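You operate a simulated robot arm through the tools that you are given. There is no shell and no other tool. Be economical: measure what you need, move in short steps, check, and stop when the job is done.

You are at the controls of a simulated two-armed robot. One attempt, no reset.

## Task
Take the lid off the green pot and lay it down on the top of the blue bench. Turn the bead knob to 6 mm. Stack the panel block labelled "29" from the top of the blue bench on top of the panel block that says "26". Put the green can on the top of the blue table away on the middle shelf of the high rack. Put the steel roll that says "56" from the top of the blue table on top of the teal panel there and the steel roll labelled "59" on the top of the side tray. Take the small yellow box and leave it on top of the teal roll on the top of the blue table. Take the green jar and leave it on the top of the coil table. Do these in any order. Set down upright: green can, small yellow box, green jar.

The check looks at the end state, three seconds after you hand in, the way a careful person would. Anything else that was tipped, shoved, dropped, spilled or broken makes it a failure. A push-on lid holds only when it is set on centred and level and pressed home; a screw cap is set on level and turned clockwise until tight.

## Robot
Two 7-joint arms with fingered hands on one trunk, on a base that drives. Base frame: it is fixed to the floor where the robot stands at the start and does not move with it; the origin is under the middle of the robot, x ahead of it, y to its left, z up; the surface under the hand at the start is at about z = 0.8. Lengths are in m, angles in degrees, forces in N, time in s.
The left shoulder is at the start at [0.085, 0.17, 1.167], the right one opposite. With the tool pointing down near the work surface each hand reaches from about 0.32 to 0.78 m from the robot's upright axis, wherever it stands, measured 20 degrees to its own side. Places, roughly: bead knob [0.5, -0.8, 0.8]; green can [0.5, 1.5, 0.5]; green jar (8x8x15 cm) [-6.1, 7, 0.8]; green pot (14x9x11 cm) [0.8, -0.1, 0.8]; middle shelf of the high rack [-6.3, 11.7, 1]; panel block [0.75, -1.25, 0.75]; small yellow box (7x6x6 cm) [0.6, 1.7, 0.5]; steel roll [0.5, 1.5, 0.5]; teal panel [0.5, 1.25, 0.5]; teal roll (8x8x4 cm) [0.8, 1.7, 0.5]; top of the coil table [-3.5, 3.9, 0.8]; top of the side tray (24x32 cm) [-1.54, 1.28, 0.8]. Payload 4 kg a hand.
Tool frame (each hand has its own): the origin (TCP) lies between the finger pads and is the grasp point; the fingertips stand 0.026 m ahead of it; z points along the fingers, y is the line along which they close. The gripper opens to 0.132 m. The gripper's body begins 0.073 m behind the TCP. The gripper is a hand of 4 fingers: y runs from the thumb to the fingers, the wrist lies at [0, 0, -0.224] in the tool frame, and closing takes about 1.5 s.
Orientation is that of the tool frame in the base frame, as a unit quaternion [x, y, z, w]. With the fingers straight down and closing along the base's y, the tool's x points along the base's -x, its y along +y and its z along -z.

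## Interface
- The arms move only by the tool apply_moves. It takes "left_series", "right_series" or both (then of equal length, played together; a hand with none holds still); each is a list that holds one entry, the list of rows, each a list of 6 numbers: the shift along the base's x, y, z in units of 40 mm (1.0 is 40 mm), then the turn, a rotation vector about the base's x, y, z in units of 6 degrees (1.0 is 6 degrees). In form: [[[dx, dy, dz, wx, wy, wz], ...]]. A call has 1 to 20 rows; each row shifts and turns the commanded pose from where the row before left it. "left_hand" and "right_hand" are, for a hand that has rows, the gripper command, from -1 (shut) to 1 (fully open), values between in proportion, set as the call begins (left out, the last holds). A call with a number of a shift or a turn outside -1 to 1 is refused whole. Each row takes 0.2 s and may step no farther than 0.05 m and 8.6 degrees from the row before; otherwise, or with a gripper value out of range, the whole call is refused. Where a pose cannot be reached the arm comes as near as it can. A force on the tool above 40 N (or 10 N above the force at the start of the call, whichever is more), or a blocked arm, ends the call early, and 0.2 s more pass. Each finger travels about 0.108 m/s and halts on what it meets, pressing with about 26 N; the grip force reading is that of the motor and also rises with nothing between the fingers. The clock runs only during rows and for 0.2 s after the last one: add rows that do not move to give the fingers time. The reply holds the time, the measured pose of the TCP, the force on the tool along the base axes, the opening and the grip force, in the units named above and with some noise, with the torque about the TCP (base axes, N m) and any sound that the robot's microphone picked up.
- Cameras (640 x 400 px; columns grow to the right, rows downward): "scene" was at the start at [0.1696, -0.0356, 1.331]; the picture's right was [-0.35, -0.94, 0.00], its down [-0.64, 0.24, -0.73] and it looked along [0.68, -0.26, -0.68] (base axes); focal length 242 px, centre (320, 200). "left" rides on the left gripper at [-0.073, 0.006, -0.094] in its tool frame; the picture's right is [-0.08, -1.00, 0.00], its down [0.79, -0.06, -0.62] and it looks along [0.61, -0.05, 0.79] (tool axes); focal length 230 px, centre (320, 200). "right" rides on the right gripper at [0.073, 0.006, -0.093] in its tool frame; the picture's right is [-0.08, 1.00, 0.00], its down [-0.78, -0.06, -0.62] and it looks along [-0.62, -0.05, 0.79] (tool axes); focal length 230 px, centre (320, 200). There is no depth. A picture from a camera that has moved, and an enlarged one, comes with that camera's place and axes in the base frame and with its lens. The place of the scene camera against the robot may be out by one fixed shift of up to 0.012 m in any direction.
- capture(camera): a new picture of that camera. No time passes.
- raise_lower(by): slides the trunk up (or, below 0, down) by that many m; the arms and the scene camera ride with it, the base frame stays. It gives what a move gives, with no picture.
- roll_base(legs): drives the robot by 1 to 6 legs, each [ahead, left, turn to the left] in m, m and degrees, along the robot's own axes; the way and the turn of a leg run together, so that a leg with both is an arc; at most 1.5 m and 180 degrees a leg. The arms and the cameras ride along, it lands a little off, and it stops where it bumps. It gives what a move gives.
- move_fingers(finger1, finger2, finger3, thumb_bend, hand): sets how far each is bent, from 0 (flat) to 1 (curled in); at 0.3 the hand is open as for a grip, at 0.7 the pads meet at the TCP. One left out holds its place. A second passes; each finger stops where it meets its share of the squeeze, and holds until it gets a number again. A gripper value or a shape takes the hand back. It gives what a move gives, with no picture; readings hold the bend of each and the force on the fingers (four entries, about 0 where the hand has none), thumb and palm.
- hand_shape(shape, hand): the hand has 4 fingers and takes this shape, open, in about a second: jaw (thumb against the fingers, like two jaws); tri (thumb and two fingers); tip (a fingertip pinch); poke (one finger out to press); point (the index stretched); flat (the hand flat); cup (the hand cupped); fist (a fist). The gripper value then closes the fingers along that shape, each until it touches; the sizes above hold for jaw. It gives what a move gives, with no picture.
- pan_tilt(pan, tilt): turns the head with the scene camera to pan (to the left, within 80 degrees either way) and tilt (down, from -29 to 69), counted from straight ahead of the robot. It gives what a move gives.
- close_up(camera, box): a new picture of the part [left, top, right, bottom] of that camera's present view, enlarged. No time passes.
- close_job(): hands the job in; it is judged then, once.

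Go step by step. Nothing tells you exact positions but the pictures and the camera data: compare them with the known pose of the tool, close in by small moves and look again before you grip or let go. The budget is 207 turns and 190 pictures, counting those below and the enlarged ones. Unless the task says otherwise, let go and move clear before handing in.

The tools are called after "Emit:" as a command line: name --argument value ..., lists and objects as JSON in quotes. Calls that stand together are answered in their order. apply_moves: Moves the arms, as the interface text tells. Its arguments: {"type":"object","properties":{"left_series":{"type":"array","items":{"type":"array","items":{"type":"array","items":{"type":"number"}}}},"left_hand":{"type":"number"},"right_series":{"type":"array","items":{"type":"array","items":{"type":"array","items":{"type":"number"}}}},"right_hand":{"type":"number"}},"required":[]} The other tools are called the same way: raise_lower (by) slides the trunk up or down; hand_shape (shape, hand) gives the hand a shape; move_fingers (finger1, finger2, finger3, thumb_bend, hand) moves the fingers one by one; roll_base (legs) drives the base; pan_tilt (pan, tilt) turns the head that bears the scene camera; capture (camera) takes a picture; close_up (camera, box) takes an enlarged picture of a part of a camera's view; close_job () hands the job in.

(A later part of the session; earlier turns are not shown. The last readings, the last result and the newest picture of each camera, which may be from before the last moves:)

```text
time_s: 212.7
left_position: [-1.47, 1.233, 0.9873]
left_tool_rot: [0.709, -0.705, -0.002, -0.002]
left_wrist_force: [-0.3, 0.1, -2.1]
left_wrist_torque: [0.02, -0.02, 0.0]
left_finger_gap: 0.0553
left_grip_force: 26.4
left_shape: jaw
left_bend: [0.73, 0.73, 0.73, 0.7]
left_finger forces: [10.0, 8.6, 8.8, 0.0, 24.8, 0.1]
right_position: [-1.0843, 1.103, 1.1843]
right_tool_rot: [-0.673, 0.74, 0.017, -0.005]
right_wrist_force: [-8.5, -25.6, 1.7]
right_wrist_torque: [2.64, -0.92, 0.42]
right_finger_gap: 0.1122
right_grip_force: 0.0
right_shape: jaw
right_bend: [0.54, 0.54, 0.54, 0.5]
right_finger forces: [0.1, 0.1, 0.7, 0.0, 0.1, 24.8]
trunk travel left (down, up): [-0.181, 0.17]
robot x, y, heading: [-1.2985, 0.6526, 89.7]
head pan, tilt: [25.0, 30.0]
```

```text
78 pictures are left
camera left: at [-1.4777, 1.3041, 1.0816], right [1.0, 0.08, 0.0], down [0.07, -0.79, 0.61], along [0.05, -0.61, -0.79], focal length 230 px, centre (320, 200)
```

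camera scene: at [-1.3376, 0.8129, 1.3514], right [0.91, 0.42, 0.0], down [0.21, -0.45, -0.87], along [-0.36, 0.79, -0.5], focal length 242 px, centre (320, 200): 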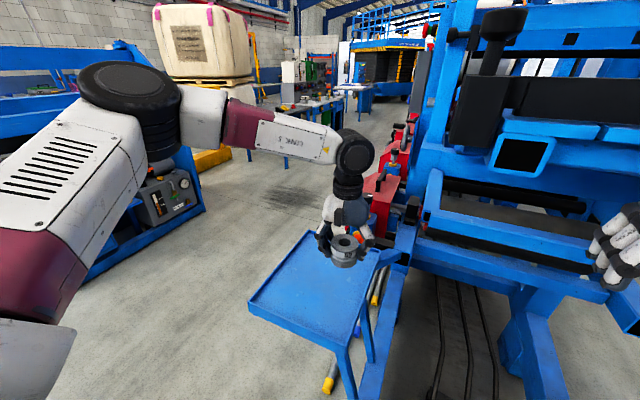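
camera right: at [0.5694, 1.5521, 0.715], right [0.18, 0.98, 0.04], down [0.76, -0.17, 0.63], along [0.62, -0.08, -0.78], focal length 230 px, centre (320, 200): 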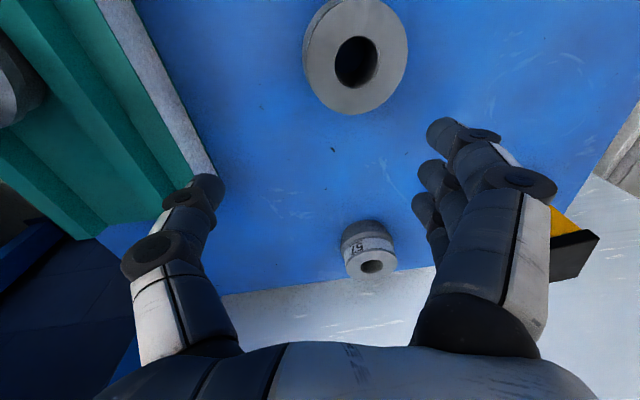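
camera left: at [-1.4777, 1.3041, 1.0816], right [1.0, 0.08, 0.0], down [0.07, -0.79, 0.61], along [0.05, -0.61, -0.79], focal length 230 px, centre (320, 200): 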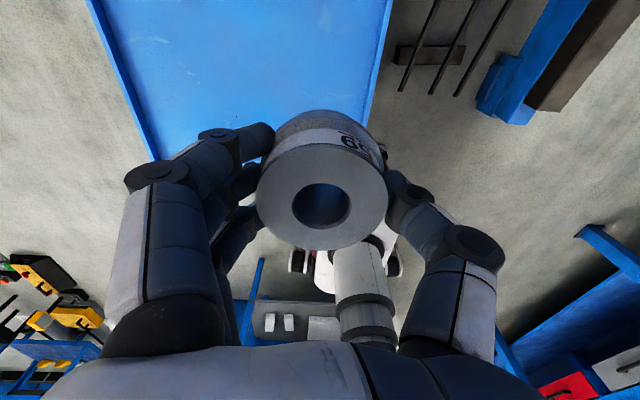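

Emit:
apply_moves --left_series '[[[-0.7, 0, -0.3, 0, 0, 0], [-0.7, 0.3, -0.5, 0, 0, 0], [-0.4, 0.3, -0.5, 0, 0, 0], [0, 0, -0.9, 0, 0, 0], [0, 0, -0.5, 0, 0, 0], [0, 0, 0, 0, 0, 0]]]' --right_series '[[[0, -0.5, 0, 0, 0, 0], [0, -0.7, 0, 0, 0, 0], [0, -0.7, 0, 0, 0, 0], [0, -0.7, 0, 0, 0, 0], [0, 0, 0, 0, 0, 0], [0, 0, 0, 0, 0, 0]]]'

Emit:
capture --camera "left"

Emit:
close_up --camera "scene" --box '[230, 160, 430, 360]'

```text
time_s: 214.1
left_position: [-1.5391, 1.2597, 0.8763]
left_tool_rot: [0.709, -0.705, -0.001, 0.0]
left_wrist_force: [0.1, 0.5, -2.8]
left_wrist_torque: [-0.03, 0.01, -0.02]
left_finger_gap: 0.0555
left_grip_force: 26.0
left_shape: jaw
left_bend: [0.73, 0.73, 0.73, 0.7]
left_finger forces: [10.0, 8.7, 8.8, 0.0, 24.9, 0.0]
right_position: [-1.0852, 1.0025, 1.1826]
right_tool_rot: [-0.671, 0.741, 0.016, -0.006]
right_wrist_force: [-0.7, -0.7, -0.5]
right_wrist_torque: [0.01, 0.0, 0.01]
right_finger_gap: 0.112
right_grip_force: 0.0
right_shape: jaw
right_bend: [0.54, 0.54, 0.54, 0.5]
right_finger forces: [0.0, 0.0, 0.1, 0.0, 0.0, 0.0]
trunk travel left (down, up): [-0.181, 0.17]
robot x, y, heading: [-1.3033, 0.654, 89.8]
head pan, tilt: [25.0, 30.0]
```

```text
77 pictures are left
camera left: at [-1.5457, 1.3323, 0.9713], right [1.0, 0.08, 0.0], down [0.07, -0.79, 0.61], along [0.05, -0.61, -0.79], focal length 230 px, centre (320, 200)
```

left: 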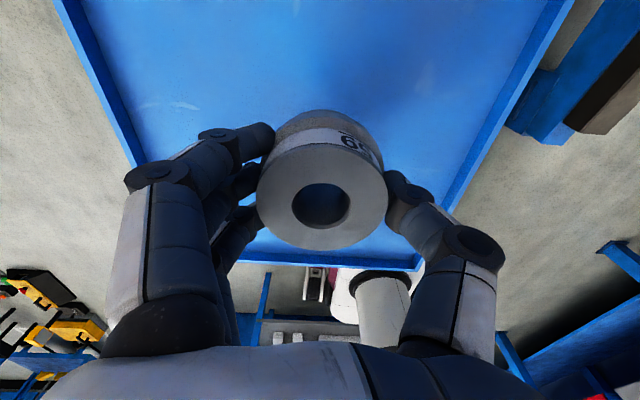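

```text
2.00 times, centred on (330, 260) of scene
camera zoom: at [-1.3358, 0.8171, 1.3509], right [0.91, 0.42, 0.0], down [0.21, -0.45, -0.87], along [-0.36, 0.79, -0.5], focal length 485 px, centre (300, 80)
```

zoom: 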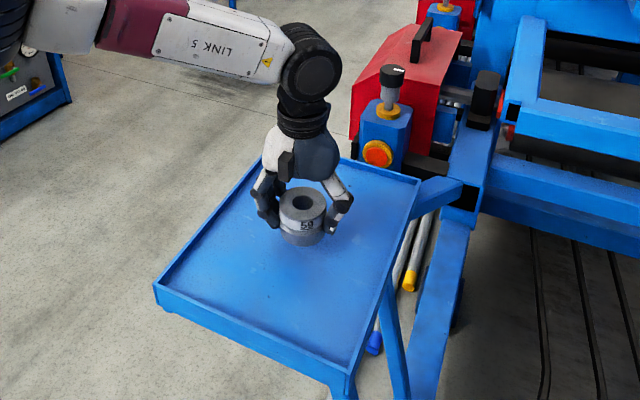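

Emit:
apply_moves --left_series '[[[0, 0, -0.5, 0, 0, 0], [0, 0, -0.15, 0, 0, 0], [0, 0, 0, 0, 0, 0]]]'

Emit:
apply_moves --left_series '[[[0, 0, -0.1, 0, 0, 0], [0, 0, 0, 0, 0, 0]]]'

Emit:
apply_moves --left_series '[[[0, 0, -0.1, 0, 0, 0], [0, 0, 0, 0, 0, 0]]]'

```text
time_s: 214.9
left_position: [-1.5396, 1.2584, 0.851]
left_tool_rot: [0.709, -0.705, -0.002, 0.0]
left_wrist_force: [0.7, 1.1, -4.0]
left_wrist_torque: [-0.02, -0.04, -0.01]
left_finger_gap: 0.0553
left_grip_force: 25.7
left_shape: jaw
left_bend: [0.73, 0.73, 0.73, 0.7]
left_finger forces: [10.0, 8.7, 8.9, 0.0, 24.8, 0.1]
right_position: [-1.0848, 1.0009, 1.1809]
right_tool_rot: [-0.672, 0.74, 0.016, -0.006]
right_wrist_force: [0.4, -0.1, -0.2]
right_wrist_torque: [0.02, 0.01, -0.02]
right_finger_gap: 0.1123
right_grip_force: 0.1
right_shape: jaw
right_bend: [0.54, 0.54, 0.54, 0.5]
right_finger forces: [0.1, 0.0, 0.1, 0.0, 0.0, 0.0]
trunk travel left (down, up): [-0.181, 0.17]
robot x, y, heading: [-1.3018, 0.6508, 90.0]
head pan, tilt: [25.0, 30.0]
```

```text
time_s: 215.5
left_position: [-1.5388, 1.2577, 0.8464]
left_tool_rot: [0.709, -0.705, -0.002, 0.0]
left_wrist_force: [0.6, 0.3, -3.4]
left_wrist_torque: [-0.06, -0.04, 0.0]
left_finger_gap: 0.0554
left_grip_force: 26.1
left_shape: jaw
left_bend: [0.73, 0.73, 0.73, 0.7]
left_finger forces: [9.9, 8.8, 8.8, 0.0, 24.8, 0.0]
right_position: [-1.0853, 1.0027, 1.1815]
right_tool_rot: [-0.673, 0.74, 0.016, -0.006]
right_wrist_force: [-0.1, 1.8, -1.1]
right_wrist_torque: [0.0, 0.0, -0.01]
right_finger_gap: 0.1119
right_grip_force: 0.0
right_shape: jaw
right_bend: [0.54, 0.54, 0.54, 0.5]
right_finger forces: [0.0, 0.1, 0.0, 0.0, 0.1, 0.0]
trunk travel left (down, up): [-0.181, 0.17]
robot x, y, heading: [-1.3001, 0.6538, 89.9]
head pan, tilt: [25.0, 30.0]
```

```text
time_s: 216.1
left_position: [-1.5401, 1.259, 0.8405]
left_tool_rot: [0.709, -0.705, -0.001, 0.0]
left_wrist_force: [-0.1, -0.6, -2.8]
left_wrist_torque: [0.0, 0.03, 0.01]
left_finger_gap: 0.0556
left_grip_force: 26.3
left_shape: jaw
left_bend: [0.73, 0.73, 0.74, 0.7]
left_finger forces: [10.0, 8.6, 9.0, 0.0, 24.9, 0.0]
right_position: [-1.0854, 1.0023, 1.1821]
right_tool_rot: [-0.673, 0.74, 0.017, -0.007]
right_wrist_force: [0.1, -1.2, 1.5]
right_wrist_torque: [0.01, -0.01, 0.01]
right_finger_gap: 0.1121
right_grip_force: 0.1
right_shape: jaw
right_bend: [0.54, 0.54, 0.54, 0.5]
right_finger forces: [0.1, 0.1, 0.0, 0.0, 0.0, 0.0]
trunk travel left (down, up): [-0.181, 0.17]
robot x, y, heading: [-1.2961, 0.6537, 90.0]
head pan, tilt: [25.0, 30.0]
```

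Emit:
apply_moves --left_series '[[[0, 0, -0.1, 0, 0, 0], [0, 0, 0, 0, 0, 0]]]'

Emit:
apply_moves --left_series '[[[0, 0, -0.1, 0, 0, 0], [0, 0, 0, 0, 0, 0]]]'

Emit:
close_up --camera "scene" --box '[280, 220, 380, 300]'

```text
time_s: 216.7
left_position: [-1.5396, 1.2588, 0.8392]
left_tool_rot: [0.709, -0.705, -0.003, -0.001]
left_wrist_force: [-3.3, 4.6, 15.4]
left_wrist_torque: [0.1, 0.23, -0.02]
left_finger_gap: 0.0556
left_grip_force: 26.0
left_shape: jaw
left_bend: [0.73, 0.73, 0.74, 0.7]
left_finger forces: [11.7, 9.7, 9.6, 0.0, 25.6, 0.0]
right_position: [-1.0847, 1.0006, 1.1831]
right_tool_rot: [-0.672, 0.74, 0.017, -0.006]
right_wrist_force: [-0.7, 0.2, -0.1]
right_wrist_torque: [0.0, 0.01, 0.01]
right_finger_gap: 0.1123
right_grip_force: 0.1
right_shape: jaw
right_bend: [0.54, 0.54, 0.54, 0.5]
right_finger forces: [0.0, 0.0, 0.0, 0.0, 0.1, 0.0]
trunk travel left (down, up): [-0.181, 0.17]
robot x, y, heading: [-1.3036, 0.6512, 90.0]
head pan, tilt: [25.0, 30.0]
```

```text
time_s: 217.4
left_position: [-1.5387, 1.2586, 0.84]
left_tool_rot: [0.709, -0.705, -0.005, -0.005]
left_wrist_force: [-2.5, -5.5, 26.1]
left_wrist_torque: [-0.1, 0.23, 0.01]
left_finger_gap: 0.056
left_grip_force: 26.0
left_shape: jaw
left_bend: [0.74, 0.74, 0.74, 0.71]
left_finger forces: [11.0, 9.9, 13.3, 0.1, 27.4, 0.0]
right_position: [-1.084, 1.0003, 1.1836]
right_tool_rot: [-0.673, 0.74, 0.017, -0.006]
right_wrist_force: [0.2, -0.2, -0.2]
right_wrist_torque: [0.03, 0.02, -0.01]
right_finger_gap: 0.112
right_grip_force: 0.1
right_shape: jaw
right_bend: [0.54, 0.54, 0.54, 0.5]
right_finger forces: [0.0, 0.0, 0.0, 0.0, 0.0, 0.1]
trunk travel left (down, up): [-0.181, 0.17]
robot x, y, heading: [-1.2987, 0.654, 89.7]
head pan, tilt: [25.0, 30.0]
stopped in row 2 (left hand): the force on the tool passed its limit at 40 N (the readings are from after the stop); the commanded pose is now the measured one
```

```text
5.00 times, centred on (330, 260) of scene
camera zoom: at [-1.3356, 0.8144, 1.3511], right [0.91, 0.42, 0.0], down [0.21, -0.45, -0.87], along [-0.37, 0.79, -0.5], focal length 1213 px, centre (270, -100)
```

zoom: 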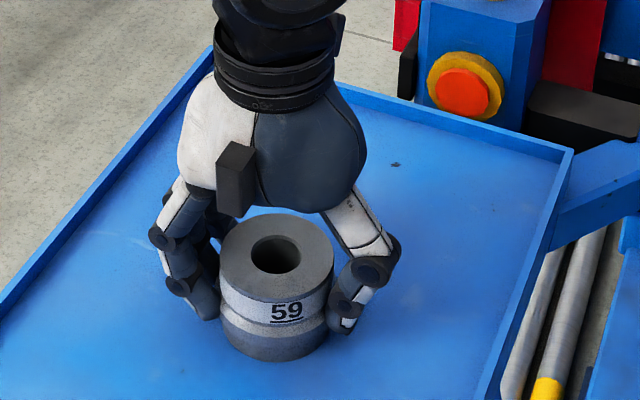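

Roll 59 rests on the tray. Release and lift.

Emit:
apply_moves --left_series '[[[0, 0, 0, 0, 0, 0], [0, 0, 0, 0, 0, 0], [0, 0, 0, 0, 0, 0], [0, 0, 0, 0, 0, 0], [0, 0, 0.4, 0, 0, 0], [0, 0, 0.8, 0, 0, 0], [0, 0, 0.9, 0, 0, 0], [0, 0, 0.9, 0, 0, 0], [0, -0.5, 0.9, 0, 0, 0], [0, -0.9, 0.3, 0, 0, 0], [0, -0.9, 0, 0, 0, 0], [0, 0, 0, 0, 0, 0]]]' --left_hand 0.5

Emit:
capture --camera "scene"

```text
time_s: 220.1
left_position: [-1.5384, 1.1684, 1.0016]
left_tool_rot: [0.71, -0.704, -0.003, -0.001]
left_wrist_force: [0.1, 0.0, 0.7]
left_wrist_torque: [-0.05, 0.0, 0.03]
left_finger_gap: 0.0987
left_grip_force: 0.0
left_shape: jaw
left_bend: [0.64, 0.64, 0.64, 0.6]
left_finger forces: [0.0, 0.0, 0.0, 0.0, 0.0, 0.0]
right_position: [-1.0848, 1.0024, 1.1814]
right_tool_rot: [-0.672, 0.74, 0.016, -0.007]
right_wrist_force: [-0.5, 0.4, -0.2]
right_wrist_torque: [-0.02, 0.03, 0.01]
right_finger_gap: 0.1122
right_grip_force: 0.0
right_shape: jaw
right_bend: [0.54, 0.54, 0.54, 0.5]
right_finger forces: [0.0, 0.1, 0.0, 0.0, 0.0, 0.0]
trunk travel left (down, up): [-0.181, 0.17]
robot x, y, heading: [-1.3008, 0.6516, 89.9]
head pan, tilt: [25.0, 30.0]
```

```text
74 pictures are left
camera scene: at [-1.3357, 0.8178, 1.3507], right [0.91, 0.42, 0.0], down [0.21, -0.45, -0.87], along [-0.36, 0.79, -0.5], focal length 242 px, centre (320, 200)
```

scene: 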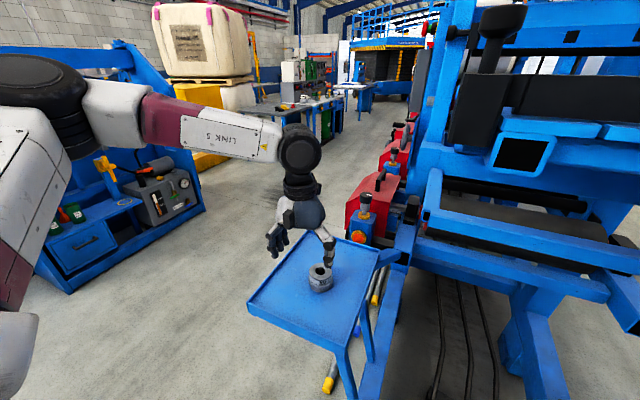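

Roll 59 is on the tray. Now back to the blue table for the can.

Emit:
roll_base --legs '[[-0.25, 0, 0], [0, -0.7, 0], [0, 0, -90], [0.2, 1.0, 0]]'

Emit:
pan_tilt --pan 10 --tilt 45

Emit:
capture --camera "scene"

```text
time_s: 235.8
left_position: [-0.0333, 1.0728, 1.0009]
left_tool_rot: [-0.022, 1.0, 0.001, 0.005]
left_wrist_force: [-0.7, -0.1, 0.3]
left_wrist_torque: [0.04, -0.01, -0.01]
left_finger_gap: 0.0989
left_grip_force: 0.0
left_shape: jaw
left_bend: [0.64, 0.64, 0.64, 0.6]
left_finger forces: [0.1, 0.1, 0.1, 0.0, 0.1, 0.0]
right_position: [-0.183, 0.612, 1.1809]
right_tool_rot: [0.031, 0.999, 0.016, 0.006]
right_wrist_force: [0.4, -0.3, 0.0]
right_wrist_torque: [0.07, -0.01, -0.03]
right_finger_gap: 0.112
right_grip_force: 0.1
right_shape: jaw
right_bend: [0.54, 0.54, 0.54, 0.5]
right_finger forces: [0.1, 0.0, 0.1, 0.0, 0.0, 0.0]
trunk travel left (down, up): [-0.181, 0.17]
robot x, y, heading: [-0.5374, 0.8157, 1.8]
head pan, tilt: [25.0, 30.0]
stopped in leg 4: the robot was blocked; the commanded pose is now the measured one
```

```text
time_s: 236.5
left_position: [-0.032, 1.0733, 1.0012]
left_tool_rot: [-0.022, 1.0, 0.0, 0.003]
left_wrist_force: [0.6, 0.0, -0.2]
left_wrist_torque: [0.02, 0.0, 0.01]
left_finger_gap: 0.0986
left_grip_force: 0.0
left_shape: jaw
left_bend: [0.64, 0.64, 0.64, 0.6]
left_finger forces: [0.0, 0.0, 0.0, 0.0, 0.0, 0.0]
right_position: [-0.1835, 0.613, 1.1828]
right_tool_rot: [0.03, 0.999, 0.017, 0.007]
right_wrist_force: [-0.1, -0.3, -0.1]
right_wrist_torque: [0.03, 0.04, 0.01]
right_finger_gap: 0.112
right_grip_force: 0.1
right_shape: jaw
right_bend: [0.54, 0.54, 0.54, 0.5]
right_finger forces: [0.1, 0.0, 0.0, 0.1, 0.1, 0.0]
trunk travel left (down, up): [-0.181, 0.17]
robot x, y, heading: [-0.5394, 0.8165, 2.0]
head pan, tilt: [10.0, 45.0]
```

```text
73 pictures are left
camera scene: at [-0.3686, 0.8301, 1.3283], right [0.21, -0.98, 0.0], down [-0.69, -0.15, -0.71], along [0.69, 0.15, -0.71], focal length 242 px, centre (320, 200)
```

scene: 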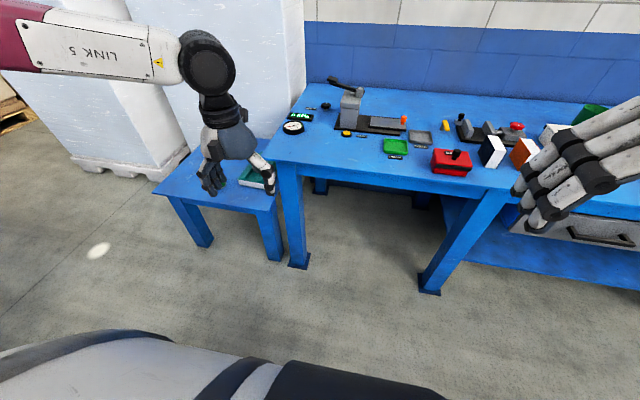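

Emit:
roll_base --legs '[[0, -0.06, -1.8], [0.26, 0, 0], [0, 0.68, 0]]'

Emit:
capture --camera "scene"

```text
time_s: 245.3
left_position: [0.2549, 1.6688, 1.0009]
left_tool_rot: [0.003, 1.0, 0.0, 0.003]
left_wrist_force: [-0.4, 0.3, -0.1]
left_wrist_torque: [-0.04, 0.02, 0.03]
left_finger_gap: 0.0987
left_grip_force: 0.1
left_shape: jaw
left_bend: [0.64, 0.64, 0.64, 0.6]
left_finger forces: [0.0, 0.0, 0.0, 0.0, 0.0, 0.0]
right_position: [0.0798, 1.2177, 1.1824]
right_tool_rot: [0.055, 0.998, 0.016, 0.007]
right_wrist_force: [0.0, -0.7, 0.8]
right_wrist_torque: [0.0, -0.01, -0.01]
right_finger_gap: 0.1118
right_grip_force: 0.1
right_shape: jaw
right_bend: [0.54, 0.54, 0.54, 0.5]
right_finger forces: [0.0, 0.0, 0.0, 0.0, 0.0, 0.1]
trunk travel left (down, up): [-0.181, 0.17]
robot x, y, heading: [-0.2659, 1.4365, -0.6]
head pan, tilt: [10.0, 45.0]
```

```text
72 pictures are left
camera scene: at [-0.094, 1.4432, 1.3282], right [0.16, -0.99, 0.0], down [-0.7, -0.11, -0.71], along [0.7, 0.11, -0.71], focal length 242 px, centre (320, 200)
```

scene: 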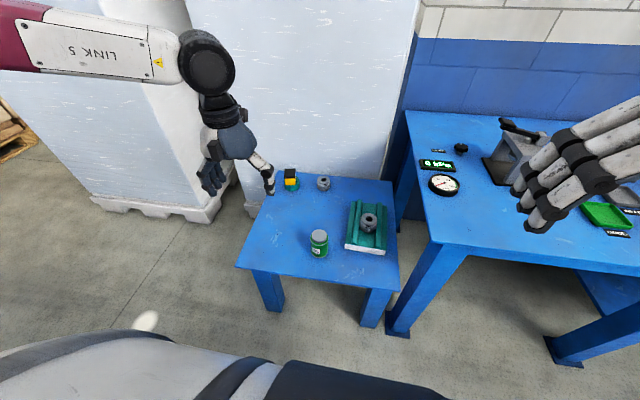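

Emit:
apply_moves --left_series '[[[0.2, 0, 0, 0, -1, 0], [0.2, 0, 0, 0, -1, 0], [0.2, 0, 0, 0, -1, 0], [0.2, 0, 0, 0, -1, 0], [0.2, 0, 0, 0, -1, 0], [0.2, 0, 0, 0, -1, 0], [0.2, 0, 0, 0, -1, 0], [0.2, 0, 0, 0, -1, 0], [0.2, 0, 0, 0, -1, 0], [0.2, 0, 0, 0, -1, 0], [0.2, 0, 0, 0, -1, 0], [0.2, 0, 0, 0, -1, 0], [0.2, 0, 0, 0, -1, 0], [0.2, 0, 0, 0, -1, 0], [0.2, 0, 0, 0, -1, 0], [0, 0, 0, 0, 0, 0]]]' --left_hand 0.8

Emit:
raise_lower --by -0.17

Emit:
capture --camera "left"

Emit:
capture --camera "scene"

```text
time_s: 248.7
left_position: [0.374, 1.6706, 1.0016]
left_tool_rot: [0.003, 0.704, 0.002, 0.71]
left_wrist_force: [0.5, 0.3, -0.4]
left_wrist_torque: [-0.01, 0.02, 0.0]
left_finger_gap: 0.1186
left_grip_force: 0.1
left_shape: jaw
left_bend: [0.48, 0.48, 0.48, 0.44]
left_finger forces: [0.0, 0.0, 0.1, 0.1, 0.0, 0.1]
right_position: [0.08, 1.2166, 1.1825]
right_tool_rot: [0.055, 0.998, 0.016, 0.007]
right_wrist_force: [-0.4, 0.6, -0.5]
right_wrist_torque: [0.0, -0.02, -0.01]
right_finger_gap: 0.112
right_grip_force: 0.0
right_shape: jaw
right_bend: [0.54, 0.54, 0.54, 0.5]
right_finger forces: [0.0, 0.0, 0.0, 0.0, 0.0, 0.0]
trunk travel left (down, up): [-0.181, 0.17]
robot x, y, heading: [-0.2693, 1.4392, -0.7]
head pan, tilt: [10.0, 45.0]
```

```text
time_s: 250.6
left_position: [0.3735, 1.6689, 0.8304]
left_tool_rot: [0.002, 0.704, 0.002, 0.71]
left_wrist_force: [-0.2, 0.3, 0.5]
left_wrist_torque: [0.01, 0.05, 0.0]
left_finger_gap: 0.1185
left_grip_force: 0.1
left_shape: jaw
left_bend: [0.48, 0.48, 0.48, 0.44]
left_finger forces: [0.0, 0.1, 0.0, 0.0, 0.0, 0.0]
right_position: [0.0791, 1.218, 1.0124]
right_tool_rot: [0.056, 0.998, 0.017, 0.008]
right_wrist_force: [-0.8, -1.0, -0.5]
right_wrist_torque: [0.02, 0.0, -0.01]
right_finger_gap: 0.112
right_grip_force: 0.2
right_shape: jaw
right_bend: [0.54, 0.54, 0.54, 0.5]
right_finger forces: [0.0, 0.0, 0.0, 0.1, 0.0, 0.0]
trunk travel left (down, up): [-0.011, 0.34]
robot x, y, heading: [-0.2681, 1.4391, -1.2]
head pan, tilt: [10.0, 45.0]
```

```text
71 pictures are left
camera left: at [0.2782, 1.6742, 0.9041], right [0.0, -1.0, 0.07], down [-0.61, -0.06, -0.79], along [0.79, -0.04, -0.61], focal length 230 px, centre (320, 200)
```

left: 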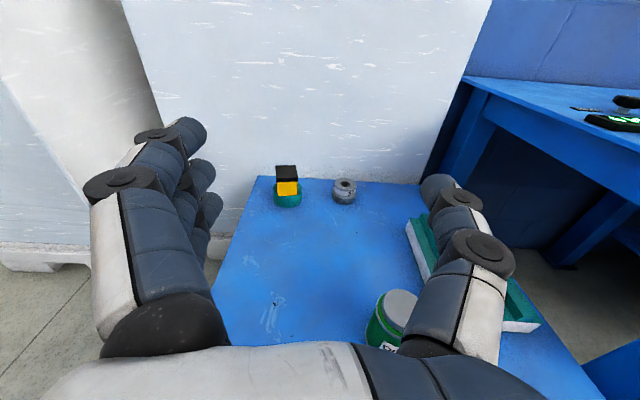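

```text
70 pictures are left
camera scene: at [0.0764, 1.4403, 1.1328], right [0.16, -0.99, 0.0], down [-0.7, -0.11, -0.71], along [0.7, 0.11, -0.71], focal length 242 px, centre (320, 200)
```

scene: 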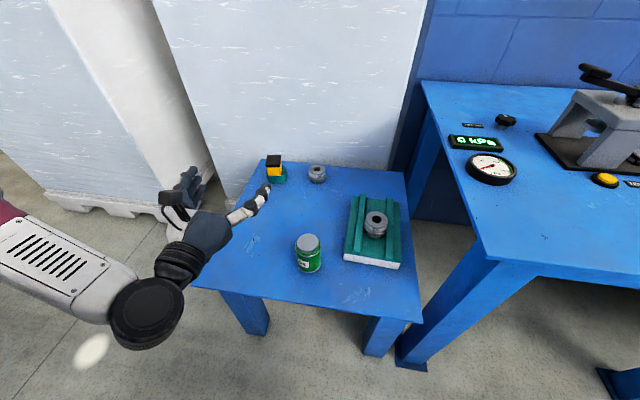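

Emit:
apply_moves --left_series '[[[-0.3, -0.6, -0.5, 0, 0, 0], [-0.3, -0.6, -0.6, 0, 0, 0], [-0.3, -0.6, -0.6, 0, 0, 0], [-0.3, -0.6, -0.6, 0, 0, 0], [0, -0.6, -0.7, 0, 0, 0], [0, -0.27, -0.8, 0, 0, 0], [0, 0, -0.8, 0, 0, 0], [0, 0, -0.8, 0, 0, 0], [0, 0, -0.8, 0, 0, 0], [0, 0, 0, 0, 0, 0]]]' --left_hand 0.45

Emit:
capture --camera "left"

Emit:
capture --camera "scene"

```text
time_s: 252.8
left_position: [0.3291, 1.5379, 0.5788]
left_tool_rot: [0.002, 0.706, 0.001, 0.709]
left_wrist_force: [-0.1, 0.6, -0.3]
left_wrist_torque: [-0.03, 0.02, 0.02]
left_finger_gap: 0.0963
left_grip_force: 0.0
left_shape: jaw
left_bend: [0.65, 0.65, 0.65, 0.62]
left_finger forces: [0.1, 0.0, 0.0, 0.0, 0.0, 0.0]
right_position: [0.0806, 1.2188, 1.0128]
right_tool_rot: [0.055, 0.998, 0.017, 0.007]
right_wrist_force: [0.4, -0.7, 0.4]
right_wrist_torque: [-0.01, 0.02, 0.0]
right_finger_gap: 0.1122
right_grip_force: 0.1
right_shape: jaw
right_bend: [0.54, 0.54, 0.54, 0.5]
right_finger forces: [0.0, 0.0, 0.1, 0.0, 0.0, 0.1]
trunk travel left (down, up): [-0.011, 0.34]
robot x, y, heading: [-0.2665, 1.4358, -0.8]
head pan, tilt: [10.0, 45.0]
```

```text
69 pictures are left
camera left: at [0.2331, 1.5425, 0.6522], right [0.0, -1.0, 0.07], down [-0.61, -0.06, -0.79], along [0.79, -0.04, -0.61], focal length 230 px, centre (320, 200)
```

left: 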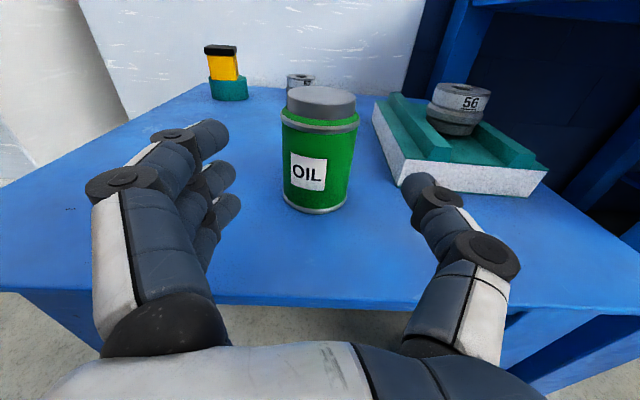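

```text
68 pictures are left
camera scene: at [0.0771, 1.4404, 1.1324], right [0.16, -0.99, 0.0], down [-0.7, -0.11, -0.71], along [0.7, 0.11, -0.71], focal length 242 px, centre (320, 200)
```

scene: 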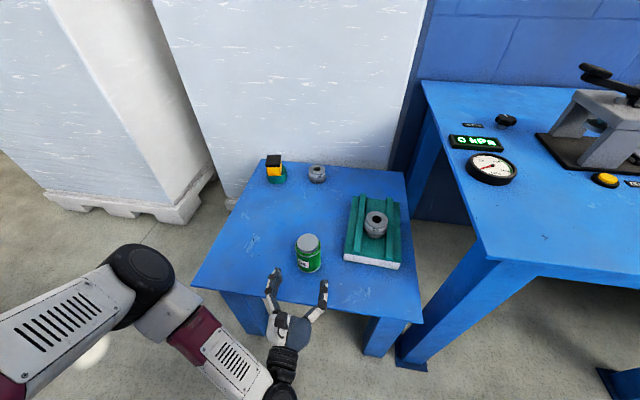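

Emit:
apply_moves --left_series '[[[0, -0.09, -0.7, 0, 0, 0], [0.5, 0, 0, 0, 0, 0], [0.6, 0, 0, 0, 0, 0], [0.6, 0, 0, 0, 0, 0], [0.6, 0, 0, 0, 0, 0], [0.6, 0, 0, 0, 0, 0], [0, 0, 0, 0, 0, 0]]]'

Emit:
capture --camera "left"

```text
time_s: 254.4
left_position: [0.4435, 1.5359, 0.5542]
left_tool_rot: [0.001, 0.706, 0.003, 0.709]
left_wrist_force: [0.5, 0.3, 0.1]
left_wrist_torque: [0.02, -0.02, -0.01]
left_finger_gap: 0.0958
left_grip_force: 0.0
left_shape: jaw
left_bend: [0.65, 0.65, 0.65, 0.62]
left_finger forces: [0.0, 0.0, 0.0, 0.0, 0.0, 0.0]
right_position: [0.0798, 1.2185, 1.0117]
right_tool_rot: [0.055, 0.998, 0.016, 0.007]
right_wrist_force: [0.3, -0.3, 0.3]
right_wrist_torque: [0.02, 0.0, 0.04]
right_finger_gap: 0.1118
right_grip_force: 0.1
right_shape: jaw
right_bend: [0.54, 0.54, 0.54, 0.5]
right_finger forces: [0.0, 0.0, 0.0, 0.1, 0.0, 0.1]
trunk travel left (down, up): [-0.011, 0.34]
robot x, y, heading: [-0.2624, 1.4383, -0.9]
head pan, tilt: [10.0, 45.0]
```

```text
67 pictures are left
camera left: at [0.3482, 1.5402, 0.6276], right [0.0, -1.0, 0.07], down [-0.61, -0.06, -0.79], along [0.79, -0.04, -0.61], focal length 230 px, centre (320, 200)
```

left: 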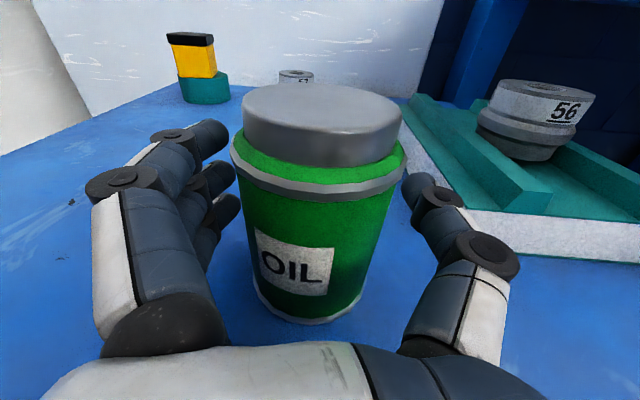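

Emit:
apply_moves --left_series '[[[0, 0, 0, 0, 0, 0], [0, 0, 0, 0, 0, 0], [0, 0, 0, 0, 0, 0], [0, 0, 0, 0, 0, 0], [0, 0, 0, 0, 0, 0], [0, 0, 0.3, 0, 0, 0], [0, 0, 0.6, 0, 0, 0], [0, 0, 0.8, 0, 0, 0], [0, 0, 0.8, 0, 0, 0], [0, 0, 0.8, 0, 0, 0], [0, 0, 0, 0, 0, 0]]]' --left_hand -1

Emit:
capture --camera "left"

```text
time_s: 256.8
left_position: [0.4441, 1.5363, 0.6856]
left_tool_rot: [0.001, 0.705, 0.004, 0.709]
left_wrist_force: [-0.3, 0.7, -3.1]
left_wrist_torque: [-0.01, -0.08, 0.0]
left_finger_gap: 0.0388
left_grip_force: 25.5
left_shape: jaw
left_bend: [0.76, 0.75, 0.75, 0.76]
left_finger forces: [6.4, 6.3, 4.9, 0.1, 18.5, 0.1]
right_position: [0.0823, 1.217, 1.0126]
right_tool_rot: [0.055, 0.998, 0.015, 0.007]
right_wrist_force: [-0.1, -0.7, -0.2]
right_wrist_torque: [0.02, 0.03, 0.0]
right_finger_gap: 0.112
right_grip_force: 0.1
right_shape: jaw
right_bend: [0.54, 0.54, 0.54, 0.5]
right_finger forces: [0.1, 0.0, 0.1, 0.0, 0.0, 0.0]
trunk travel left (down, up): [-0.011, 0.34]
robot x, y, heading: [-0.2676, 1.4375, -1.0]
head pan, tilt: [10.0, 45.0]
```

```text
66 pictures are left
camera left: at [0.3491, 1.5407, 0.76], right [0.0, -1.0, 0.07], down [-0.61, -0.06, -0.79], along [0.79, -0.04, -0.61], focal length 230 px, centre (320, 200)
```

left: 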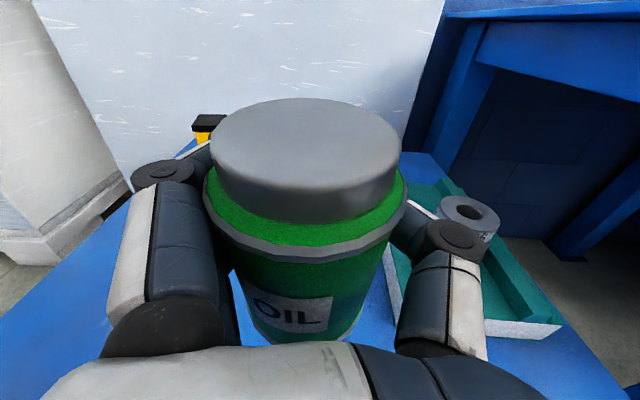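

The can is held upright from the side. I'll back out, raise the trunk, pull in, and drive around the machine's south end toward the west corridor.

Emit:
roll_base --legs '[[-0.06, 0, 1]]'

Emit:
raise_lower --by 0.17

Emit:
apply_moves --left_series '[[[-0.8, 0.2, 0.5, 0, 0, 0], [-0.8, 0.2, 0.5, 0, 0, 0], [-0.8, 0.2, 0.5, 0, 0, 0], [0, 0, 0.5, 0, 0, 0], [0, 0, 0, 0, 0, 0]]]'

Emit:
roll_base --legs '[[0, -1.25, 0], [0, 0, 90], [0, 1.1, 0], [0, 1.1, 0]]'

Emit:
pan_tilt --pan 0 --tilt 15

Emit:
capture --camera "scene"

```text
time_s: 257.8
left_position: [0.3828, 1.5487, 0.6861]
left_tool_rot: [-0.004, 0.705, 0.009, 0.709]
left_wrist_force: [-0.7, -0.5, -3.6]
left_wrist_torque: [0.0, -0.04, -0.01]
left_finger_gap: 0.0384
left_grip_force: 26.4
left_shape: jaw
left_bend: [0.76, 0.75, 0.75, 0.76]
left_finger forces: [6.5, 6.3, 4.9, 0.1, 18.4, 0.1]
right_position: [0.0252, 1.2244, 1.0129]
right_tool_rot: [0.046, 0.999, 0.017, 0.007]
right_wrist_force: [-0.4, -0.1, 0.2]
right_wrist_torque: [0.02, 0.01, -0.01]
right_finger_gap: 0.1121
right_grip_force: 0.1
right_shape: jaw
right_bend: [0.54, 0.54, 0.54, 0.5]
right_finger forces: [0.0, 0.0, 0.0, 0.0, 0.0, 0.0]
trunk travel left (down, up): [-0.011, 0.34]
robot x, y, heading: [-0.3254, 1.4398, 0.3]
head pan, tilt: [10.0, 45.0]
```

```text
time_s: 259.7
left_position: [0.3838, 1.549, 0.8551]
left_tool_rot: [-0.004, 0.706, 0.009, 0.708]
left_wrist_force: [1.3, 0.6, -3.7]
left_wrist_torque: [-0.07, -0.05, -0.02]
left_finger_gap: 0.0385
left_grip_force: 25.7
left_shape: jaw
left_bend: [0.76, 0.75, 0.75, 0.76]
left_finger forces: [6.3, 6.2, 4.9, 0.0, 18.2, 0.0]
right_position: [0.0255, 1.2242, 1.1819]
right_tool_rot: [0.046, 0.999, 0.017, 0.006]
right_wrist_force: [0.6, 0.7, 0.1]
right_wrist_torque: [-0.01, 0.01, -0.02]
right_finger_gap: 0.1117
right_grip_force: 0.1
right_shape: jaw
right_bend: [0.54, 0.54, 0.54, 0.5]
right_finger forces: [0.1, 0.0, 0.0, 0.1, 0.0, 0.0]
trunk travel left (down, up): [-0.181, 0.17]
robot x, y, heading: [-0.3235, 1.4367, 0.2]
head pan, tilt: [10.0, 45.0]
```

```text
time_s: 260.9
left_position: [0.286, 1.5696, 0.9381]
left_tool_rot: [-0.004, 0.706, 0.008, 0.709]
left_wrist_force: [0.4, -0.3, -3.5]
left_wrist_torque: [-0.04, -0.07, -0.01]
left_finger_gap: 0.0387
left_grip_force: 25.7
left_shape: jaw
left_bend: [0.76, 0.75, 0.75, 0.76]
left_finger forces: [6.2, 6.0, 4.8, 0.0, 17.8, 0.1]
right_position: [0.0253, 1.2255, 1.1817]
right_tool_rot: [0.047, 0.999, 0.015, 0.008]
right_wrist_force: [0.5, -0.1, -0.8]
right_wrist_torque: [0.0, -0.02, 0.02]
right_finger_gap: 0.1119
right_grip_force: 0.0
right_shape: jaw
right_bend: [0.54, 0.54, 0.54, 0.5]
right_finger forces: [0.1, 0.0, 0.1, 0.0, 0.1, 0.1]
trunk travel left (down, up): [-0.181, 0.17]
robot x, y, heading: [-0.3272, 1.4378, 0.1]
head pan, tilt: [10.0, 45.0]
```

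```text
time_s: 285.5
left_position: [-1.5886, 0.7934, 0.9369]
left_tool_rot: [-0.508, 0.49, 0.513, 0.488]
left_wrist_force: [0.5, 0.2, -3.3]
left_wrist_torque: [0.05, 0.0, 0.0]
left_finger_gap: 0.038
left_grip_force: 26.2
left_shape: jaw
left_bend: [0.76, 0.76, 0.75, 0.77]
left_finger forces: [5.7, 5.9, 4.1, 0.0, 17.1, 0.0]
right_position: [-1.236, 0.5383, 1.1833]
right_tool_rot: [-0.683, 0.73, 0.016, -0.007]
right_wrist_force: [0.1, -0.6, 0.4]
right_wrist_torque: [-0.03, 0.02, 0.0]
right_finger_gap: 0.112
right_grip_force: 0.0
right_shape: jaw
right_bend: [0.54, 0.54, 0.54, 0.5]
right_finger forces: [0.0, 0.0, 0.0, 0.0, 0.1, 0.1]
trunk travel left (down, up): [-0.181, 0.17]
robot x, y, heading: [-1.4407, 0.1845, 91.4]
head pan, tilt: [10.0, 45.0]
stopped in leg 3: the robot was blocked; the commanded pose is now the measured one
```

```text
time_s: 286.5
left_position: [-1.5887, 0.7932, 0.937]
left_tool_rot: [-0.508, 0.49, 0.513, 0.488]
left_wrist_force: [0.9, 0.3, -3.8]
left_wrist_torque: [0.07, -0.01, 0.0]
left_finger_gap: 0.038
left_grip_force: 26.0
left_shape: jaw
left_bend: [0.76, 0.76, 0.75, 0.77]
left_finger forces: [5.6, 5.9, 4.2, 0.1, 17.1, 0.2]
right_position: [-1.2363, 0.5413, 1.1818]
right_tool_rot: [-0.683, 0.73, 0.017, -0.006]
right_wrist_force: [0.2, -0.5, 0.1]
right_wrist_torque: [0.0, -0.01, 0.01]
right_finger_gap: 0.1119
right_grip_force: 0.1
right_shape: jaw
right_bend: [0.54, 0.54, 0.54, 0.5]
right_finger forces: [0.0, 0.0, 0.0, 0.0, 0.0, 0.0]
trunk travel left (down, up): [-0.181, 0.17]
robot x, y, heading: [-1.4404, 0.1828, 91.8]
head pan, tilt: [0.0, 15.0]
```

```text
65 pictures are left
camera scene: at [-1.4436, 0.3608, 1.3749], right [1.0, 0.03, 0.0], down [0.01, -0.26, -0.97], along [-0.03, 0.97, -0.26], focal length 242 px, centre (320, 200)
```

scene: 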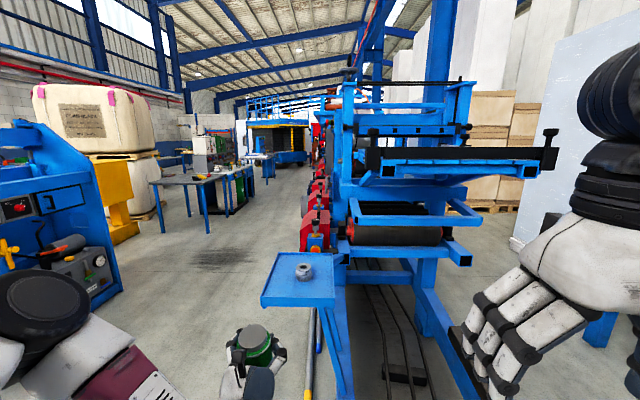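

Emit:
pan_tilt --pan 75 --tilt 35

Emit:
capture --camera "scene"

```text
time_s: 288.0
left_position: [-1.5898, 0.7933, 0.9364]
left_tool_rot: [-0.508, 0.49, 0.513, 0.488]
left_wrist_force: [0.2, -0.5, -3.1]
left_wrist_torque: [0.08, 0.01, 0.0]
left_finger_gap: 0.0381
left_grip_force: 26.2
left_shape: jaw
left_bend: [0.76, 0.76, 0.75, 0.77]
left_finger forces: [5.5, 5.9, 4.1, 0.1, 17.1, 0.0]
right_position: [-1.2361, 0.5405, 1.1821]
right_tool_rot: [-0.684, 0.73, 0.016, -0.006]
right_wrist_force: [0.1, -0.4, -0.2]
right_wrist_torque: [-0.02, 0.02, 0.0]
right_finger_gap: 0.1118
right_grip_force: 0.1
right_shape: jaw
right_bend: [0.54, 0.54, 0.54, 0.5]
right_finger forces: [0.0, 0.0, 0.0, 0.0, 0.1, 0.0]
trunk travel left (down, up): [-0.181, 0.17]
robot x, y, heading: [-1.4401, 0.1871, 91.6]
head pan, tilt: [75.0, 35.0]
```

```text
64 pictures are left
camera scene: at [-1.5267, 0.2879, 1.343], right [0.23, 0.97, 0.0], down [0.56, -0.13, -0.82], along [-0.8, 0.19, -0.57], focal length 242 px, centre (320, 200)
```

scene: 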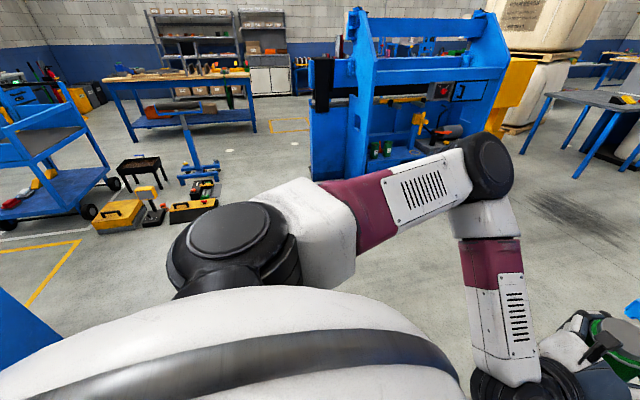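

Emit:
roll_base --legs '[[0.22, -0.03, -1.5], [0, 1.1, 0]]'

Emit:
pan_tilt --pan 10 --tilt 15

Emit:
capture --camera "scene"

```text
time_s: 298.9
left_position: [-2.6261, 1.0031, 0.9372]
left_tool_rot: [-0.507, 0.491, 0.512, 0.489]
left_wrist_force: [-0.7, -0.1, -3.2]
left_wrist_torque: [0.09, -0.01, -0.01]
left_finger_gap: 0.0384
left_grip_force: 26.1
left_shape: jaw
left_bend: [0.76, 0.76, 0.75, 0.77]
left_finger forces: [5.6, 5.9, 4.4, 0.1, 17.0, 0.0]
right_position: [-2.275, 0.7495, 1.1824]
right_tool_rot: [-0.681, 0.732, 0.016, -0.007]
right_wrist_force: [-0.2, 0.1, 0.0]
right_wrist_torque: [-0.01, 0.02, 0.0]
right_finger_gap: 0.1122
right_grip_force: 0.1
right_shape: jaw
right_bend: [0.54, 0.54, 0.54, 0.5]
right_finger forces: [0.1, 0.0, 0.0, 0.1, 0.0, 0.0]
trunk travel left (down, up): [-0.181, 0.17]
robot x, y, heading: [-2.4821, 0.3924, 91.3]
head pan, tilt: [75.0, 35.0]
```

```text
time_s: 300.3
left_position: [-2.6261, 1.004, 0.9382]
left_tool_rot: [-0.507, 0.491, 0.512, 0.489]
left_wrist_force: [0.6, 0.0, -3.1]
left_wrist_torque: [0.05, -0.04, 0.0]
left_finger_gap: 0.0378
left_grip_force: 25.9
left_shape: jaw
left_bend: [0.76, 0.76, 0.75, 0.77]
left_finger forces: [5.6, 5.9, 4.3, 0.0, 17.0, 0.0]
right_position: [-2.2756, 0.7485, 1.1829]
right_tool_rot: [-0.68, 0.733, 0.016, -0.007]
right_wrist_force: [0.2, -0.2, 0.2]
right_wrist_torque: [0.0, 0.0, 0.03]
right_finger_gap: 0.112
right_grip_force: 0.0
right_shape: jaw
right_bend: [0.54, 0.54, 0.54, 0.5]
right_finger forces: [0.0, 0.1, 0.0, 0.0, 0.0, 0.0]
trunk travel left (down, up): [-0.181, 0.17]
robot x, y, heading: [-2.4788, 0.3981, 91.2]
head pan, tilt: [10.0, 15.0]
```

```text
63 pictures are left
camera scene: at [-2.4998, 0.5692, 1.375], right [0.98, 0.2, 0.0], down [0.05, -0.25, -0.97], along [-0.19, 0.95, -0.26], focal length 242 px, centre (320, 200)
```

scene: 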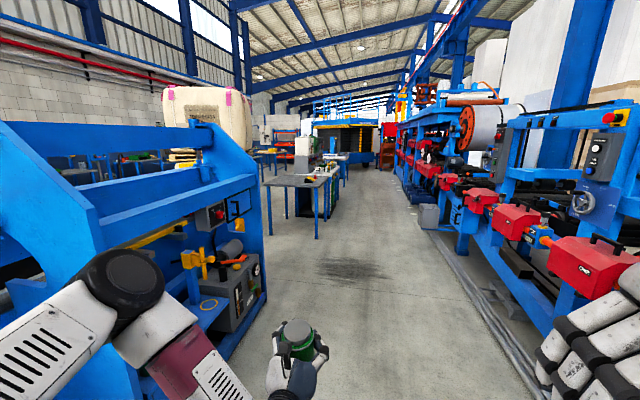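

Emit:
roll_base --legs '[[0, -0.12, -1.2], [1.5, 0, 0], [1.5, 0, 0]]'

Emit:
capture --camera "scene"

```text
time_s: 316.0
left_position: [-2.6247, 3.9861, 0.9376]
left_tool_rot: [-0.513, 0.485, 0.518, 0.483]
left_wrist_force: [0.7, -0.6, -3.3]
left_wrist_torque: [0.04, -0.07, -0.02]
left_finger_gap: 0.0377
left_grip_force: 25.5
left_shape: jaw
left_bend: [0.76, 0.76, 0.75, 0.77]
left_finger forces: [5.6, 6.0, 4.3, 0.0, 16.9, 0.1]
right_position: [-2.2679, 3.7402, 1.1823]
right_tool_rot: [-0.689, 0.725, 0.015, -0.007]
right_wrist_force: [-0.6, 0.2, -0.4]
right_wrist_torque: [0.02, -0.01, -0.02]
right_finger_gap: 0.1117
right_grip_force: 0.1
right_shape: jaw
right_bend: [0.54, 0.54, 0.54, 0.5]
right_finger forces: [0.0, 0.1, 0.0, 0.0, 0.1, 0.1]
trunk travel left (down, up): [-0.181, 0.17]
robot x, y, heading: [-2.4696, 3.3794, 92.5]
head pan, tilt: [10.0, 15.0]
```

```text
62 pictures are left
camera scene: at [-2.4881, 3.5549, 1.375], right [0.98, 0.22, 0.0], down [0.06, -0.25, -0.97], along [-0.21, 0.94, -0.26], focal length 242 px, centre (320, 200)
```

scene: 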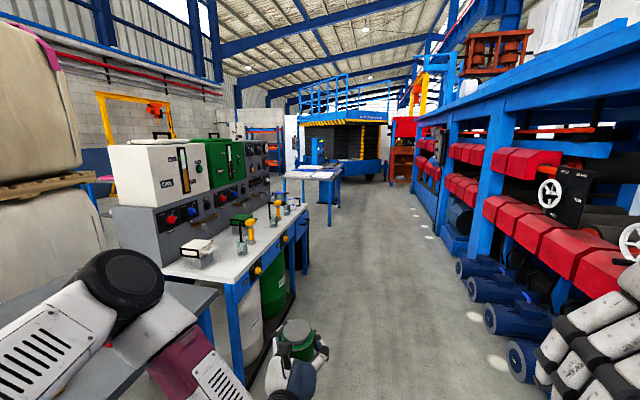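

Emit:
roll_base --legs '[[0, -0.12, -2.5], [1.5, 0, 0], [1.5, 0, 0]]'

Emit:
pan_tilt --pan 30 --tilt 12

Emit:
capture --camera "scene"

```text
time_s: 331.6
left_position: [-2.5351, 6.9468, 0.9368]
left_tool_rot: [-0.51, 0.489, 0.514, 0.487]
left_wrist_force: [0.1, -0.4, -3.5]
left_wrist_torque: [0.09, -0.03, 0.02]
left_finger_gap: 0.0379
left_grip_force: 26.0
left_shape: jaw
left_bend: [0.76, 0.76, 0.75, 0.77]
left_finger forces: [5.6, 5.7, 4.3, 0.0, 16.8, 0.0]
right_position: [-2.1815, 6.6946, 1.1826]
right_tool_rot: [-0.684, 0.729, 0.015, -0.007]
right_wrist_force: [-0.2, -0.7, 0.2]
right_wrist_torque: [0.01, 0.02, 0.05]
right_finger_gap: 0.112
right_grip_force: 0.0
right_shape: jaw
right_bend: [0.54, 0.54, 0.54, 0.5]
right_finger forces: [0.0, 0.0, 0.1, 0.0, 0.0, 0.0]
trunk travel left (down, up): [-0.181, 0.17]
robot x, y, heading: [-2.3836, 6.3365, 91.6]
head pan, tilt: [10.0, 15.0]
```

```text
time_s: 332.4
left_position: [-2.5356, 6.9459, 0.9373]
left_tool_rot: [-0.51, 0.489, 0.514, 0.487]
left_wrist_force: [0.3, -0.6, -4.4]
left_wrist_torque: [0.08, -0.02, -0.02]
left_finger_gap: 0.038
left_grip_force: 26.2
left_shape: jaw
left_bend: [0.76, 0.76, 0.75, 0.77]
left_finger forces: [5.6, 5.8, 4.4, 0.0, 16.9, 0.0]
right_position: [-2.1818, 6.6952, 1.1825]
right_tool_rot: [-0.685, 0.729, 0.016, -0.006]
right_wrist_force: [0.0, 0.0, -0.3]
right_wrist_torque: [0.0, -0.01, -0.03]
right_finger_gap: 0.1121
right_grip_force: 0.1
right_shape: jaw
right_bend: [0.54, 0.54, 0.54, 0.5]
right_finger forces: [0.1, 0.0, 0.0, 0.0, 0.0, 0.1]
trunk travel left (down, up): [-0.181, 0.17]
robot x, y, heading: [-2.3823, 6.3372, 91.9]
head pan, tilt: [30.0, 12.0]
```

```text
61 pictures are left
camera scene: at [-2.4352, 6.5004, 1.3799], right [0.85, 0.52, 0.0], down [0.11, -0.18, -0.98], along [-0.51, 0.83, -0.21], focal length 242 px, centre (320, 200)
```

scene: 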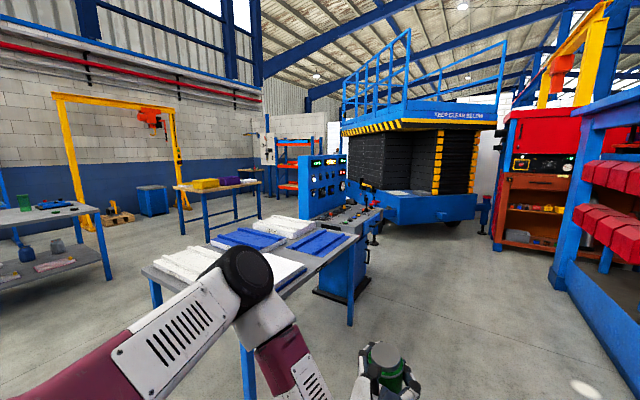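

I can see the high rack beyond the console and platform. I'll go north along the corridor, turn west before the platform, and look at the gap.

Emit:
roll_base --legs '[[1.1, -0.05, -1.5], [1.1, 0, 0], [0, 0, 60]]'

Emit:
pan_tilt --pan 0 --tilt 20

Emit:
capture --camera "scene"

```text
time_s: 346.0
left_position: [-2.9127, 8.7231, 0.9369]
left_tool_rot: [-0.684, 0.176, 0.686, 0.173]
left_wrist_force: [-0.5, -0.7, -3.4]
left_wrist_torque: [0.06, 0.05, -0.04]
left_finger_gap: 0.0377
left_grip_force: 26.2
left_shape: jaw
left_bend: [0.76, 0.76, 0.75, 0.77]
left_finger forces: [5.5, 5.8, 4.2, 0.1, 16.7, 0.1]
right_position: [-2.5133, 8.8926, 1.1816]
right_tool_rot: [0.953, -0.301, -0.011, 0.014]
right_wrist_force: [0.4, -0.2, -0.7]
right_wrist_torque: [-0.02, 0.0, -0.01]
right_finger_gap: 0.112
right_grip_force: 0.1
right_shape: jaw
right_bend: [0.54, 0.54, 0.54, 0.5]
right_finger forces: [0.0, 0.0, 0.0, 0.0, 0.0, 0.0]
trunk travel left (down, up): [-0.181, 0.17]
robot x, y, heading: [-2.3144, 8.5342, 150.4]
head pan, tilt: [30.0, 12.0]
```

```text
time_s: 346.9
left_position: [-2.9125, 8.7225, 0.9379]
left_tool_rot: [-0.684, 0.176, 0.687, 0.173]
left_wrist_force: [-0.6, 0.0, -3.1]
left_wrist_torque: [0.09, 0.05, -0.03]
left_finger_gap: 0.0376
left_grip_force: 25.9
left_shape: jaw
left_bend: [0.76, 0.76, 0.75, 0.77]
left_finger forces: [5.5, 5.9, 4.3, 0.1, 16.7, 0.1]
right_position: [-2.512, 8.8929, 1.1814]
right_tool_rot: [0.953, -0.302, -0.011, 0.015]
right_wrist_force: [-0.5, 1.3, -0.6]
right_wrist_torque: [-0.02, 0.0, 0.03]
right_finger_gap: 0.1121
right_grip_force: 0.0
right_shape: jaw
right_bend: [0.54, 0.54, 0.54, 0.5]
right_finger forces: [0.1, 0.0, 0.0, 0.1, 0.1, 0.1]
trunk travel left (down, up): [-0.181, 0.17]
robot x, y, heading: [-2.3134, 8.5328, 150.5]
head pan, tilt: [0.0, 20.0]
```

```text
60 pictures are left
camera scene: at [-2.4714, 8.6165, 1.3669], right [0.49, 0.87, 0.0], down [0.3, -0.17, -0.94], along [-0.82, 0.47, -0.34], focal length 242 px, centre (320, 200)
```

scene: 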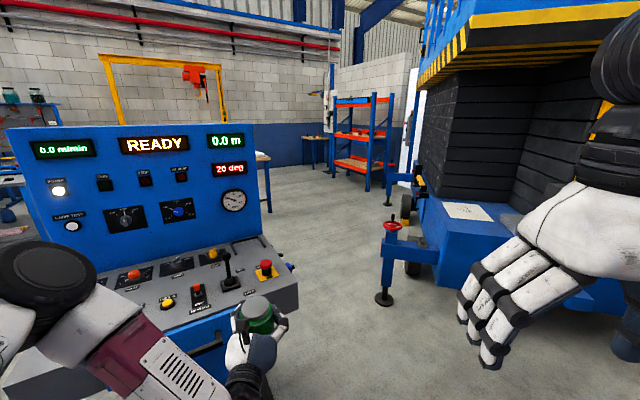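

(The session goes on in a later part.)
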